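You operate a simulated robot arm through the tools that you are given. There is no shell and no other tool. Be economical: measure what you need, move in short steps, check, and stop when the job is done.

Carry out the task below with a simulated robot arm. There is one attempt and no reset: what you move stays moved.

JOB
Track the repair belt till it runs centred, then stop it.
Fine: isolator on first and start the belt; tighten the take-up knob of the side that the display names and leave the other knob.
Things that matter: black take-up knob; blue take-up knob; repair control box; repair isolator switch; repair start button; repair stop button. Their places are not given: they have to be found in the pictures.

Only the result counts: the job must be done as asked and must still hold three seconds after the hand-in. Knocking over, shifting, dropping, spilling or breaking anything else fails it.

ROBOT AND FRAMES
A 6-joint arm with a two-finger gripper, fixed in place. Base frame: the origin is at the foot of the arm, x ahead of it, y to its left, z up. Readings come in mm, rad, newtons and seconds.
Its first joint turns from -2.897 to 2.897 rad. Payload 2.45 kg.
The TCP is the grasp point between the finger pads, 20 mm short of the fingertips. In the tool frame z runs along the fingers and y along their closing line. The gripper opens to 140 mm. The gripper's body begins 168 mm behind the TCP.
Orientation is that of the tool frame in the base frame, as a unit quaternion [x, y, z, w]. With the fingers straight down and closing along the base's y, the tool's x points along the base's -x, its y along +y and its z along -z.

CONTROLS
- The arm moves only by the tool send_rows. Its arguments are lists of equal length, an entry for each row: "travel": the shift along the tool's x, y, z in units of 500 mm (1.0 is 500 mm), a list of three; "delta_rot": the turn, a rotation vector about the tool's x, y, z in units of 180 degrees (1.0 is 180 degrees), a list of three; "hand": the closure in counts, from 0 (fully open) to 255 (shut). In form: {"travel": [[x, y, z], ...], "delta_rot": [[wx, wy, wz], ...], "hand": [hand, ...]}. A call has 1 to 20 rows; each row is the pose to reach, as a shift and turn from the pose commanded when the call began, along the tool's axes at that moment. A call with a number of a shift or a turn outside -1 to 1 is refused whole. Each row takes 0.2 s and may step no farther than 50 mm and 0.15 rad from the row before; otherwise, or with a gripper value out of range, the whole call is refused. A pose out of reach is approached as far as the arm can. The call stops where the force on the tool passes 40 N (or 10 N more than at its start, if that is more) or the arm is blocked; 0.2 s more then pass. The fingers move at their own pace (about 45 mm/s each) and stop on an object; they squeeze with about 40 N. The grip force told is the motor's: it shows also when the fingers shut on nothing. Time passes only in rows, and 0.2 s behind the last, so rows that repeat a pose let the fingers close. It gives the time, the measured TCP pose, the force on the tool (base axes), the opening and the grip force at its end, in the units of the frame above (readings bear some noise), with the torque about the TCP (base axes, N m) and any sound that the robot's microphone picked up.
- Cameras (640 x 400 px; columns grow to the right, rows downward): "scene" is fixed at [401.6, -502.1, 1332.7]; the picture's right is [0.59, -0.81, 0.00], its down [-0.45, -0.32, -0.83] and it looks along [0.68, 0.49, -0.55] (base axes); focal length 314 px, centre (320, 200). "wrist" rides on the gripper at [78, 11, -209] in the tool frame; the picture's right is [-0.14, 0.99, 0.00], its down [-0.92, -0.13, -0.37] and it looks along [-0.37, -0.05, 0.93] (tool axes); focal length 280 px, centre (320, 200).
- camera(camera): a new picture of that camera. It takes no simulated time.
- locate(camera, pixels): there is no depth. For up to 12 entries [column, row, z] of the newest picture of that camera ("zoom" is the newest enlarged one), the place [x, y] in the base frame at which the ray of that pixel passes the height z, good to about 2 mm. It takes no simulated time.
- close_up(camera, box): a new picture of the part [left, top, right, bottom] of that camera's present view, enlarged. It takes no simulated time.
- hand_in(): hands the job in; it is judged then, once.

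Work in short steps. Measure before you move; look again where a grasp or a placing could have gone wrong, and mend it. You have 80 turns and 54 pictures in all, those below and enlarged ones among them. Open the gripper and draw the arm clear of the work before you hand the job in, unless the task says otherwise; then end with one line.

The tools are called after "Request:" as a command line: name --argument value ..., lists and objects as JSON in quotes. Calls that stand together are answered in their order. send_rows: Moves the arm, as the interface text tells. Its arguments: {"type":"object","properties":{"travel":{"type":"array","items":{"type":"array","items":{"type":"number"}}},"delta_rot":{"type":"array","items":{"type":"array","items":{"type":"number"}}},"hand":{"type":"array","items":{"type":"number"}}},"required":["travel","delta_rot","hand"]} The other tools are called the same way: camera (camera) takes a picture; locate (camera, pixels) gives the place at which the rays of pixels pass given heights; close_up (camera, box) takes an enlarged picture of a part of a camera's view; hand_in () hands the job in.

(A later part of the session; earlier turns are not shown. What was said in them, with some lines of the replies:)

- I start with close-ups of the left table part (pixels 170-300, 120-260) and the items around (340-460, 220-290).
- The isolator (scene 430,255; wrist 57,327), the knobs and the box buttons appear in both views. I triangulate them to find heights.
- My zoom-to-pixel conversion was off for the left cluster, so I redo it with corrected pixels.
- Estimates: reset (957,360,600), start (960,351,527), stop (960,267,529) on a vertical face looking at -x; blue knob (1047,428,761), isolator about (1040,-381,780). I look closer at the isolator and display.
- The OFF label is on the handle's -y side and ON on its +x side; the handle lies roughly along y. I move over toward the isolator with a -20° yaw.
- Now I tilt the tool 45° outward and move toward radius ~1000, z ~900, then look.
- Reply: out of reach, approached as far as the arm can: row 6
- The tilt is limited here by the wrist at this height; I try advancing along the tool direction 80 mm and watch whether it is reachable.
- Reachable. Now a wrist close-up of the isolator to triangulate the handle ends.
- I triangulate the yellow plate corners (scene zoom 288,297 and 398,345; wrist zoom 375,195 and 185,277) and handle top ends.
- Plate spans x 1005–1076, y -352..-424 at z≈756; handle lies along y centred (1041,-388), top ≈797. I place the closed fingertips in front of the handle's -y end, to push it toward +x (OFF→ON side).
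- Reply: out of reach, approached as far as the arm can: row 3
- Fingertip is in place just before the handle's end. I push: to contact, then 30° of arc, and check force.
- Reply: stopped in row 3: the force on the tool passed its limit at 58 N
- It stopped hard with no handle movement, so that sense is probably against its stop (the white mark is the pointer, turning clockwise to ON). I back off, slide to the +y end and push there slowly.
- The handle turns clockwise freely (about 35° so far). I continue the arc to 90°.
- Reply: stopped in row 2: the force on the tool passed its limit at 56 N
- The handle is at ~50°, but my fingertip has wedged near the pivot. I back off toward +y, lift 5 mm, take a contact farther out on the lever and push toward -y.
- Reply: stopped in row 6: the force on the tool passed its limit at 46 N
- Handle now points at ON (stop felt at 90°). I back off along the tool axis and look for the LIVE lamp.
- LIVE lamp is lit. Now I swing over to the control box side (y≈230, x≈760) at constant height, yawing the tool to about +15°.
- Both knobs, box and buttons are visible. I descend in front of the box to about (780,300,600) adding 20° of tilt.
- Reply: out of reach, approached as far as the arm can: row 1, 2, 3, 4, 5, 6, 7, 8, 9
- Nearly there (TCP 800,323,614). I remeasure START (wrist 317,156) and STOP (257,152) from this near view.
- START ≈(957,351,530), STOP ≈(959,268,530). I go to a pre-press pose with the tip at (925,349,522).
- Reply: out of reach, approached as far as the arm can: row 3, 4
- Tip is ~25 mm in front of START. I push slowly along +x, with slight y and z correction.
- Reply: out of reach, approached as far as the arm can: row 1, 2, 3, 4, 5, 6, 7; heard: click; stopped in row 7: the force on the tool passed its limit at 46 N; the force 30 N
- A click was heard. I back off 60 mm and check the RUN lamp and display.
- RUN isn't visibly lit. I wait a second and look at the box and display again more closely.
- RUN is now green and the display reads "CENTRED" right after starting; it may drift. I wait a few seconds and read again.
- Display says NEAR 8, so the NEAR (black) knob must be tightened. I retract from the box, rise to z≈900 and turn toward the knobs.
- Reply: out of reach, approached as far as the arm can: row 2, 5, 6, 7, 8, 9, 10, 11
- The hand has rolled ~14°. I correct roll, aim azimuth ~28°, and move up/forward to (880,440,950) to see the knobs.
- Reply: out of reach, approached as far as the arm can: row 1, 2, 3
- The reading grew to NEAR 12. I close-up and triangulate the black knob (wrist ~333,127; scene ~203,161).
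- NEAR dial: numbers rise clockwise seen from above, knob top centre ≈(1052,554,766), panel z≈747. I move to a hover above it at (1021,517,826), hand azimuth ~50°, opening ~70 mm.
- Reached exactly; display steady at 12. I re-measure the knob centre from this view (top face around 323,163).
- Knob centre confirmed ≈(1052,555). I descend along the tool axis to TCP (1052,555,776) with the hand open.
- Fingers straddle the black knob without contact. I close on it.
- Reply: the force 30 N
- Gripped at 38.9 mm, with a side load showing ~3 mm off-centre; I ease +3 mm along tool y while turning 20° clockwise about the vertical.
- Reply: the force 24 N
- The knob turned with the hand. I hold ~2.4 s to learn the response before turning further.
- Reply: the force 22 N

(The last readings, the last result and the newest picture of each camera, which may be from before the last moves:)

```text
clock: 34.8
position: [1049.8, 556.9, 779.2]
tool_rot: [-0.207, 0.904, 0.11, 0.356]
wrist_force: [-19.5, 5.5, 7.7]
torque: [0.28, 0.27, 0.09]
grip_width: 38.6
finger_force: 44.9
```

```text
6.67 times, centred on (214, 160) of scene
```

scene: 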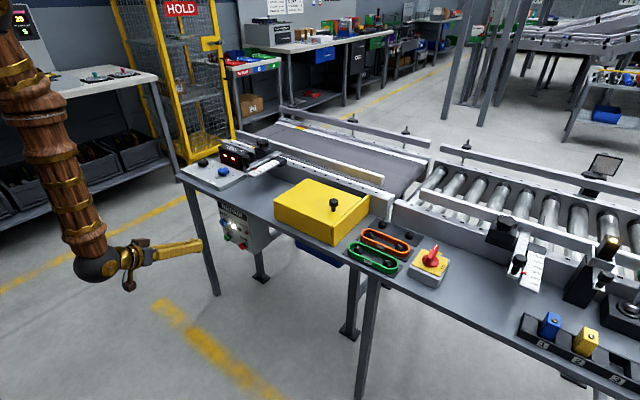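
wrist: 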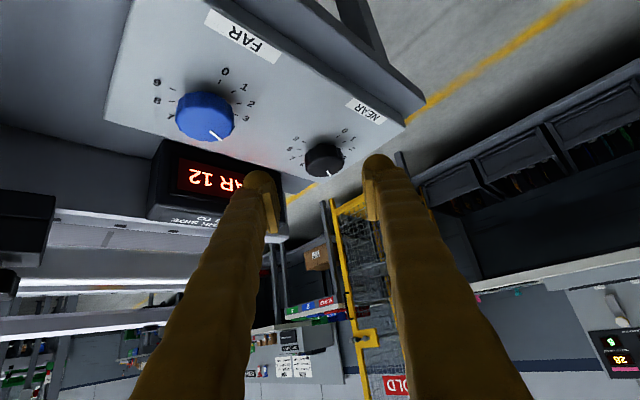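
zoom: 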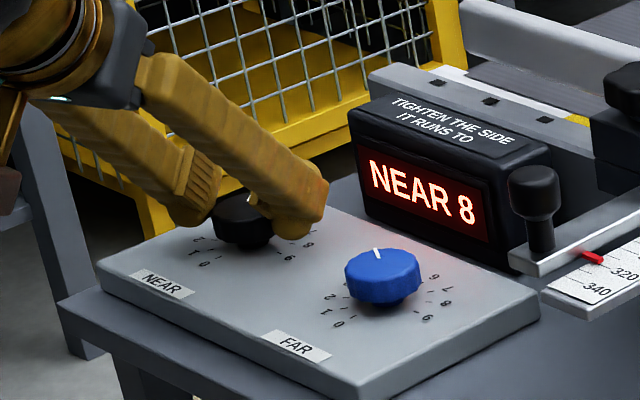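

NEAR 8 after about 20°, so roughly 5° per unit. I turn another 20° clockwise and hold ~2.5 s.

Request:
send_rows --travel '[[0.002, 0.0036, -0.0017], [0.002, 0.0036, -0.0017], [0.002, 0.0036, -0.0017], [0.002, 0.0036, -0.0017], [0.002, 0.0036, -0.0017], [0.002, 0.0036, -0.0017], [0.002, 0.0036, -0.0017], [0.002, 0.0036, -0.0017], [0.002, 0.0036, -0.0017], [0.002, 0.0036, -0.0017], [0.002, 0.0036, -0.0017], [0.002, 0.0036, -0.0017], [0.002, 0.0036, -0.0017], [0.002, 0.0036, -0.0017], [0.002, 0.0036, -0.0017], [0.002, 0.0036, -0.0017], [0.002, 0.0036, -0.0017]]' --delta_rot '[[0.0192, -0.0013, 0.02], [0.0385, -0.0026, 0.04], [0.0577, -0.0038, 0.06], [0.077, -0.0051, 0.08], [0.077, -0.0051, 0.08], [0.077, -0.0051, 0.08], [0.077, -0.0051, 0.08], [0.077, -0.0051, 0.08], [0.077, -0.0051, 0.08], [0.077, -0.0051, 0.08], [0.077, -0.0051, 0.08], [0.077, -0.0051, 0.08], [0.077, -0.0051, 0.08], [0.077, -0.0051, 0.08], [0.077, -0.0051, 0.08], [0.077, -0.0051, 0.08], [0.077, -0.0051, 0.08]]' --hand '[255, 255, 255, 255, 255, 255, 255, 255, 255, 255, 255, 255, 255, 255, 255, 255, 255]'

Request:
close_up --camera "scene" --box '[166, 130, 262, 190]'

```text
clock: 35.3
position: [1049.4, 558.1, 779.2]
tool_rot: [-0.23, 0.897, 0.097, 0.365]
wrist_force: [-7.9, -2.8, 7.0]
torque: [-0.03, 0.03, 0.0]
grip_width: 38.6
finger_force: 44.7
out of reach, approached as far as the arm can: row 1, 2
stopped in row 2: the force on the tool passed its limit at 48 N (the readings are from after the stop); the commanded pose is now the measured one
```

```text
6.67 times, centred on (214, 160) of scene
```

zoom: 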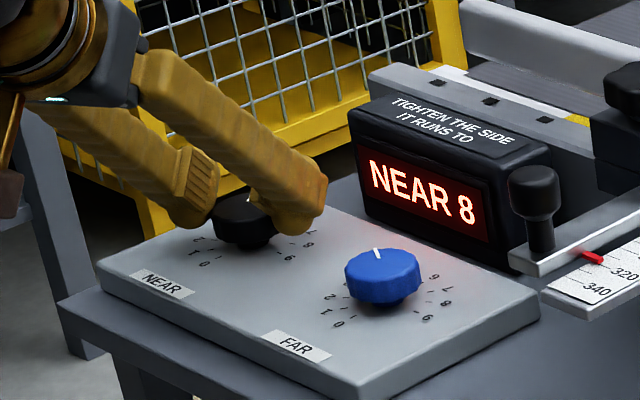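

The wrist runs into a limit near radial alignment (az ~29°), so I ratchet: open, turn the open hand back +27° about the knob.

Request:
send_rows --travel '[[0, 0, 0], [0, 0, 0], [0, 0, 0], [0, 0, 0], [0, 0, 0], [0, 0, 0], [0, 0, 0], [0, 0, 0], [0, 0, 0], [0, 0, 0]]' --delta_rot '[[0, 0, 0], [0, 0, 0], [0, 0, 0], [-0.0175, 0.0002, -0.0179], [-0.035, 0.0003, -0.0358], [-0.0525, 0.0005, -0.0537], [-0.07, 0.0006, -0.0715], [-0.0875, 0.0008, -0.0894], [-0.105, 0.0009, -0.1073], [-0.105, 0.0009, -0.1073]]' --hand '[127, 127, 127, 127, 127, 127, 127, 127, 127, 127]'

Request:
close_up --camera "scene" --box '[166, 130, 262, 190]'

```text
clock: 37.5
position: [1050.3, 558.3, 779.2]
tool_rot: [-0.433, 0.819, 0.18, 0.332]
wrist_force: [0.0, 0.4, -0.5]
torque: [0.01, -0.01, 0.01]
grip_width: 70.3
finger_force: 0.0
out of reach, approached as far as the arm can: row 4
```

```text
6.67 times, centred on (214, 160) of scene
```

zoom: 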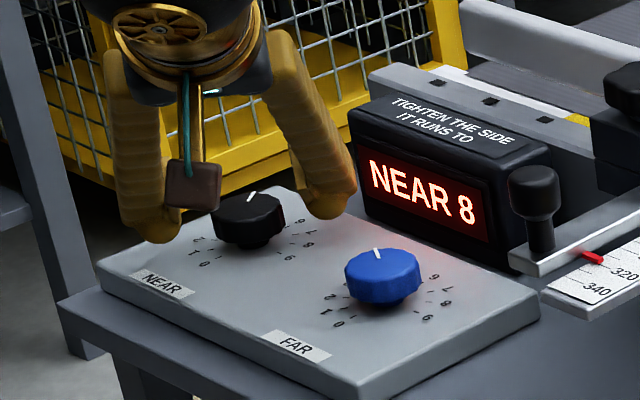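

Display steady at NEAR 8. I re-grip and turn 24° clockwise (az 56→32), then hold ~1.6 s.

Request:
send_rows --travel '[[0, 0, 0], [0, 0, 0], [0, 0, 0], [0, 0, 0], [0, 0, 0], [0, 0, 0], [0, 0, 0], [0, 0, 0], [0, 0, 0], [0, 0, 0], [0, 0, 0], [0, 0, 0], [0, 0, 0], [0, 0, 0], [0, 0, 0], [0, 0, 0], [0, 0, 0], [0, 0, 0], [0, 0, 0], [0, 0, 0]]' --delta_rot '[[0, 0, 0], [0, 0, 0], [0, 0, 0], [0, 0, 0], [0.0187, -0.0002, 0.0191], [0.0373, -0.0004, 0.0382], [0.056, -0.0006, 0.0574], [0.0746, -0.0008, 0.0765], [0.0933, -0.001, 0.0956], [0.0933, -0.001, 0.0956], [0.0933, -0.001, 0.0956], [0.0933, -0.001, 0.0956], [0.0933, -0.001, 0.0956], [0.0933, -0.001, 0.0956], [0.0933, -0.001, 0.0956], [0.0933, -0.001, 0.0956], [0.0933, -0.001, 0.0956], [0.0933, -0.001, 0.0956], [0.0933, -0.001, 0.0956], [0.0933, -0.001, 0.0956]]' --hand '[255, 255, 255, 255, 255, 255, 255, 255, 255, 255, 255, 255, 255, 255, 255, 255, 255, 255, 255, 255]'

Request:
close_up --camera "scene" --box '[166, 130, 262, 190]'

```text
clock: 41.7
position: [1050.1, 558.5, 779.2]
tool_rot: [-0.253, 0.891, 0.107, 0.362]
wrist_force: [-10.1, 2.5, 13.3]
torque: [0.09, 0.08, 0.02]
grip_width: 38.5
finger_force: 45.2
```

```text
6.67 times, centred on (214, 160) of scene
```

zoom: 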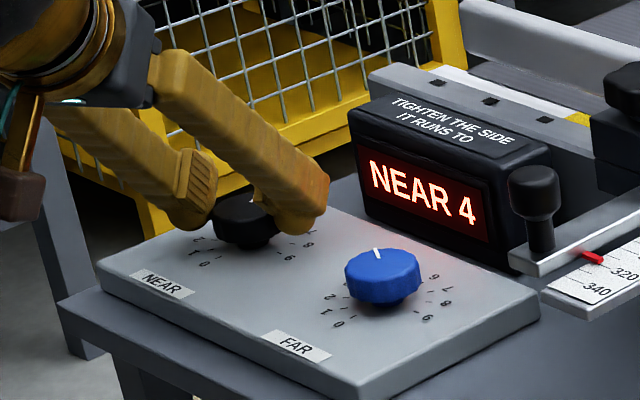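

NEAR 4 now. I do another full ratchet stroke of 24° in one call: open, back, re-grip, turn clockwise.

Request:
send_rows --travel '[[0, 0, 0], [0, 0, 0], [0, 0, 0], [0, 0, 0], [0, 0, 0], [0, 0, 0], [0, 0, 0], [0, 0, 0], [0, 0, 0], [0, 0, 0], [0, 0, 0], [0, 0, 0], [0, 0, 0], [0, 0, 0], [0, 0, 0], [0, 0, 0], [0, 0, 0], [0, 0, 0]]' --delta_rot '[[0, 0, 0], [0, 0, 0], [0, 0, 0], [-0.0186, 0.0002, -0.0191], [-0.0373, 0.0004, -0.0382], [-0.0559, 0.0006, -0.0572], [-0.0746, 0.0008, -0.0763], [-0.0932, 0.001, -0.0954], [-0.0932, 0.001, -0.0954], [-0.0932, 0.001, -0.0954], [-0.0932, 0.001, -0.0954], [-0.0932, 0.001, -0.0954], [-0.0932, 0.001, -0.0954], [-0.0746, 0.0008, -0.0763], [-0.0559, 0.0006, -0.0572], [-0.0373, 0.0004, -0.0382], [-0.0186, 0.0002, -0.0191], [0, 0, 0]]' --hand '[127, 127, 127, 127, 127, 127, 127, 127, 255, 255, 255, 255, 255, 255, 255, 255, 255, 255]'

Request:
send_rows --travel '[[0, 0, 0], [0, 0, 0], [0, 0, 0], [0, 0, 0], [0, 0, 0], [0, 0, 0], [0, 0, 0], [0, 0, 0], [0, 0, 0], [0, 0, 0], [0, 0, 0], [0, 0, 0], [0, 0, 0], [0, 0, 0], [0, 0, 0]]' --delta_rot '[[0, 0, 0], [0, 0, 0], [0, 0, 0], [0, 0, 0], [0, 0, 0], [0, 0, 0], [0, 0, 0], [0, 0, 0], [0, 0, 0], [0, 0, 0], [0, 0, 0], [0, 0, 0], [0, 0, 0], [0, 0, 0], [0, 0, 0]]' --hand '[255, 255, 255, 255, 255, 255, 255, 255, 255, 255, 255, 255, 255, 255, 255]'

Request:
close_up --camera "scene" --box '[166, 130, 262, 190]'

```text
clock: 44.9
position: [1050.1, 559.5, 779.6]
tool_rot: [-0.368, 0.85, 0.154, 0.344]
wrist_force: [8.8, 3.0, -8.5]
torque: [0.06, -0.11, -0.01]
grip_width: 39.0
finger_force: 45.2
stopped in row 16: the force on the tool passed its limit at 43 N (the readings are from after the stop); the commanded pose is now the measured one
```

```text
clock: 48.1
position: [1049.3, 558.6, 778.6]
tool_rot: [-0.369, 0.85, 0.154, 0.344]
wrist_force: [4.7, -2.7, -8.4]
torque: [-0.06, -0.02, -0.02]
grip_width: 38.7
finger_force: 45.2
```

```text
6.67 times, centred on (214, 160) of scene
```

zoom: 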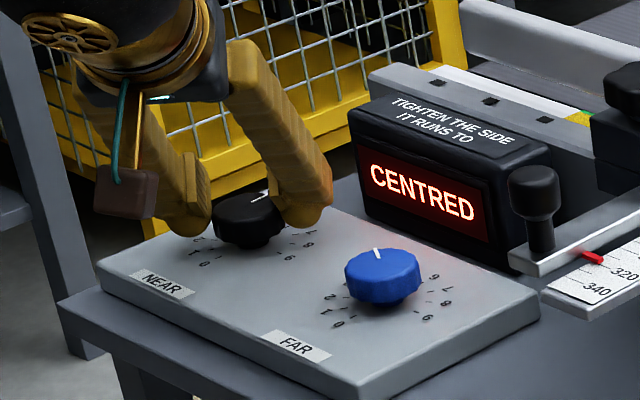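

CENTRED, but with a shorter stroke than planned; I add ~6° for margin within the band, hold, and re-read.

Request:
send_rows --travel '[[0, 0, 0], [0, 0, 0], [0, 0, 0], [0, 0, 0], [0, 0, 0], [0, 0, 0], [0, 0, 0], [0, 0, 0], [0, 0, 0], [0, 0, 0], [0, 0, 0], [0, 0, 0], [0, 0, 0]]' --delta_rot '[[0.0078, -0.0001, 0.008], [0.0155, -0.0002, 0.016], [0.0233, -0.0003, 0.0239], [0.0233, -0.0003, 0.0239], [0.0233, -0.0003, 0.0239], [0.0233, -0.0003, 0.0239], [0.0233, -0.0003, 0.0239], [0.0233, -0.0003, 0.0239], [0.0233, -0.0003, 0.0239], [0.0233, -0.0003, 0.0239], [0.0233, -0.0003, 0.0239], [0.0233, -0.0003, 0.0239], [0.0233, -0.0003, 0.0239]]' --hand '[255, 255, 255, 255, 255, 255, 255, 255, 255, 255, 255, 255, 255]'

Request:
send_rows --travel '[[0, 0, 0], [0, 0, 0], [0, 0, 0], [0, 0, -0.05], [0, 0, -0.11], [0, 0, -0.2]]' --delta_rot '[[0, 0, 0], [0, 0, 0], [0, 0, 0], [0, 0, 0], [0, 0, 0], [0, 0, 0]]' --hand '[127, 127, 127, 127, 127, 127]'

Request:
close_up --camera "scene" --box '[166, 130, 262, 190]'

```text
clock: 50.9
position: [1049.6, 558.4, 779.4]
tool_rot: [-0.324, 0.868, 0.136, 0.351]
wrist_force: [-22.7, -6.9, -15.2]
torque: [-0.14, 0.33, 0.01]
grip_width: 38.8
finger_force: 44.4
```

```text
clock: 52.3
position: [998.8, 512.4, 851.5]
tool_rot: [-0.324, 0.868, 0.136, 0.352]
wrist_force: [-0.5, 0.0, -1.0]
torque: [0.0, -0.04, -0.02]
grip_width: 70.2
finger_force: 0.0
```

```text
6.67 times, centred on (214, 160) of scene
```

zoom: 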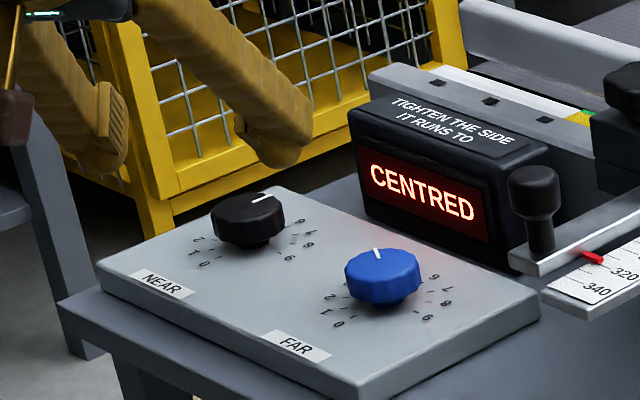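

Still CENTRED with the hand off. Now for STOP: retract to (780,290,930), turn the tool to azimuth ~10° and close the fingers.

Request:
send_rows --travel '[[0.042, -0.0056, -0.0684], [0.084, -0.0113, -0.1368], [0.126, -0.0169, -0.2051], [0.168, -0.0225, -0.2735], [0.21, -0.0281, -0.3419], [0.252, -0.0338, -0.4103], [0.294, -0.0394, -0.4786], [0.336, -0.045, -0.547]]' --delta_rot '[[0.015, -0.0002, 0.0154], [0.0301, -0.0004, 0.0309], [0.0452, -0.0005, 0.0463], [0.0602, -0.0007, 0.0618], [0.0753, -0.0009, 0.0772], [0.0903, -0.0011, 0.0926], [0.1054, -0.0012, 0.1081], [0.1204, -0.0014, 0.1235]]' --hand '[127, 255, 255, 255, 255, 255, 255, 255]'

```text
clock: 54.1
position: [777.6, 289.3, 931.8]
tool_rot: [-0.079, 0.923, 0.036, 0.375]
wrist_force: [0.1, 0.6, 0.2]
torque: [0.06, -0.04, 0.01]
grip_width: 0.1
finger_force: 29.4
```

Descend in front of STOP to (800,262,612) with 14° more tilt.

Request:
send_rows --travel '[[0.0528, -0.0081, 0.0603], [0.1055, -0.0163, 0.1205], [0.1583, -0.0244, 0.1808], [0.211, -0.0325, 0.241], [0.2638, -0.0406, 0.3013], [0.3165, -0.0488, 0.3615], [0.3693, -0.0569, 0.4218], [0.422, -0.065, 0.482]]' --delta_rot '[[0, -0.0098, 0], [0, -0.0195, 0], [0, -0.0293, 0], [0, -0.039, 0], [0, -0.0488, 0], [0, -0.0585, 0], [0, -0.0683, 0], [0, -0.078, 0]]' --hand '[255, 255, 255, 255, 255, 255, 255, 255]'

```text
clock: 55.9
position: [800.8, 267.9, 609.9]
tool_rot: [-0.075, 0.87, 0.047, 0.486]
wrist_force: [1.0, 0.1, -0.5]
torque: [0.04, 0.01, -0.02]
grip_width: 0.1
finger_force: 29.4
```

Approach STOP: tip to (925,265,520).

Request:
send_rows --travel '[[0.0065, -0.0128, 0.0653], [0.0129, -0.0255, 0.1305], [0.0194, -0.0383, 0.1958], [0.0258, -0.051, 0.261]]' --delta_rot '[[0, 0, 0], [0, 0, 0], [0, 0, 0], [0, 0, 0]]' --hand '[255, 255, 255, 255]'

Request:
close_up --camera "scene" --box '[170, 140, 290, 260]'

```text
clock: 56.9
position: [909.2, 259.1, 526.8]
tool_rot: [-0.074, 0.87, 0.046, 0.485]
wrist_force: [0.3, -0.4, 0.8]
torque: [0.03, 0.0, -0.02]
grip_width: 0.0
finger_force: 29.1
```

```text
3.33 times, centred on (230, 200) of scene
```

zoom: 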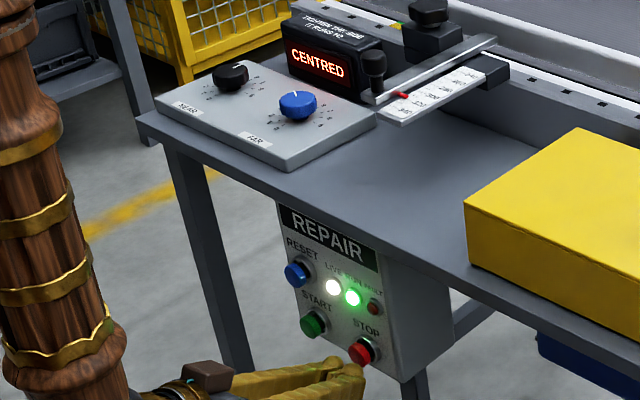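

Belt is running CENTRED; tip is just in front of STOP. I push slowly along +x.

Request:
send_rows --travel '[[-0.0067, -0.0008, 0.0087], [-0.0134, -0.0016, 0.0174], [-0.0201, -0.0024, 0.0261], [-0.0267, -0.0032, 0.0347], [-0.0334, -0.004, 0.0434], [-0.0401, -0.0048, 0.0521], [-0.0468, -0.0056, 0.0608]]' --delta_rot '[[0, 0, 0], [0, 0, 0], [0, 0, 0], [0, 0, 0], [0, 0, 0], [0, 0, 0], [0, 0, 0]]' --hand '[255, 255, 255, 255, 255, 255, 255]'

```text
clock: 58.5
position: [938.3, 259.3, 530.0]
tool_rot: [-0.074, 0.872, 0.045, 0.482]
wrist_force: [-29.1, -3.9, 4.1]
torque: [0.04, -0.71, -0.31]
grip_width: 0.0
finger_force: 29.5
heard: click
stopped in row 7: the force on the tool passed its limit at 46 N (the readings are from after the stop); the commanded pose is now the measured one
```

Click heard. I back off 120 mm, open the hand, and check the lamps.

Request:
send_rows --travel '[[0.041, 0.014, -0.067], [0.083, 0.028, -0.134], [0.124, 0.042, -0.201], [0.124, 0.042, -0.201], [0.124, 0.042, -0.201], [0.124, 0.042, -0.201], [0.124, 0.042, -0.201], [0.124, 0.042, -0.201], [0.124, 0.042, -0.201], [0.124, 0.042, -0.201]]' --delta_rot '[[0, 0, 0], [0, 0, 0], [0, 0, 0], [0, 0, 0], [0, 0, 0], [0, 0, 0], [0, 0, 0], [0, 0, 0], [0, 0, 0], [0, 0, 0]]' --hand '[255, 255, 255, 100, 100, 100, 100, 100, 100, 100]'

Request:
close_up --camera "scene" --box '[170, 140, 290, 260]'

```text
clock: 60.7
position: [822.4, 260.9, 532.0]
tool_rot: [-0.075, 0.871, 0.046, 0.483]
wrist_force: [0.7, 0.2, -0.3]
torque: [-0.03, -0.02, 0.0]
grip_width: 85.1
finger_force: 0.0
```

```text
3.33 times, centred on (230, 200) of scene
```

zoom: 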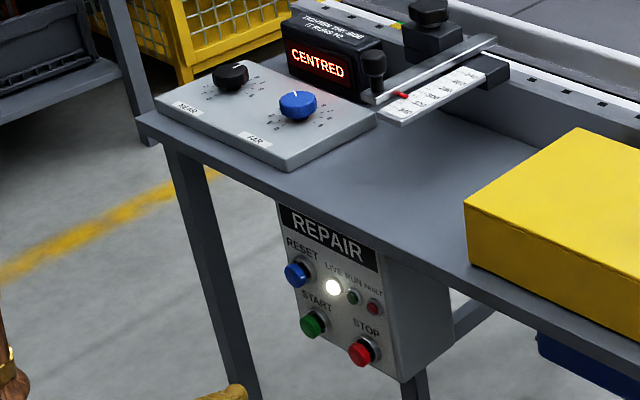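

RUN is off, LIVE on, display CENTRED. One last overall look to confirm nothing else was moved.

Request:
camera --camera "scene"

```text
11 pictures are left
```

scene: 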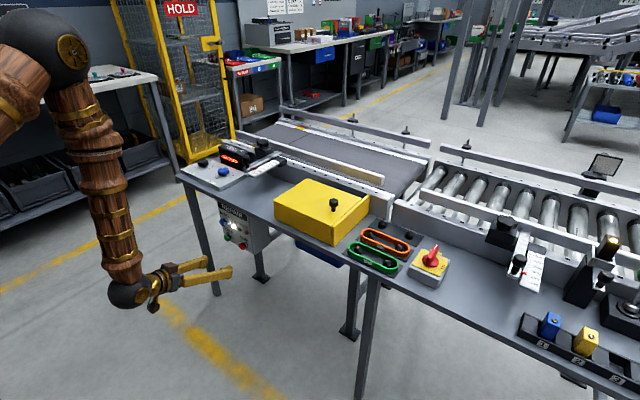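

All is in order and the arm is clear; I hand in.

Request:
hand_in

```text
The job is handed in.
```

The repair belt was tracked until the display read CENTRED, then stopped: I switched the isolator on, started the belt, tightened only the black NEAR knob the display named, and left the blue FAR knob alone. At hand-in the RUN lamp was off and the arm was clear with the gripper open.
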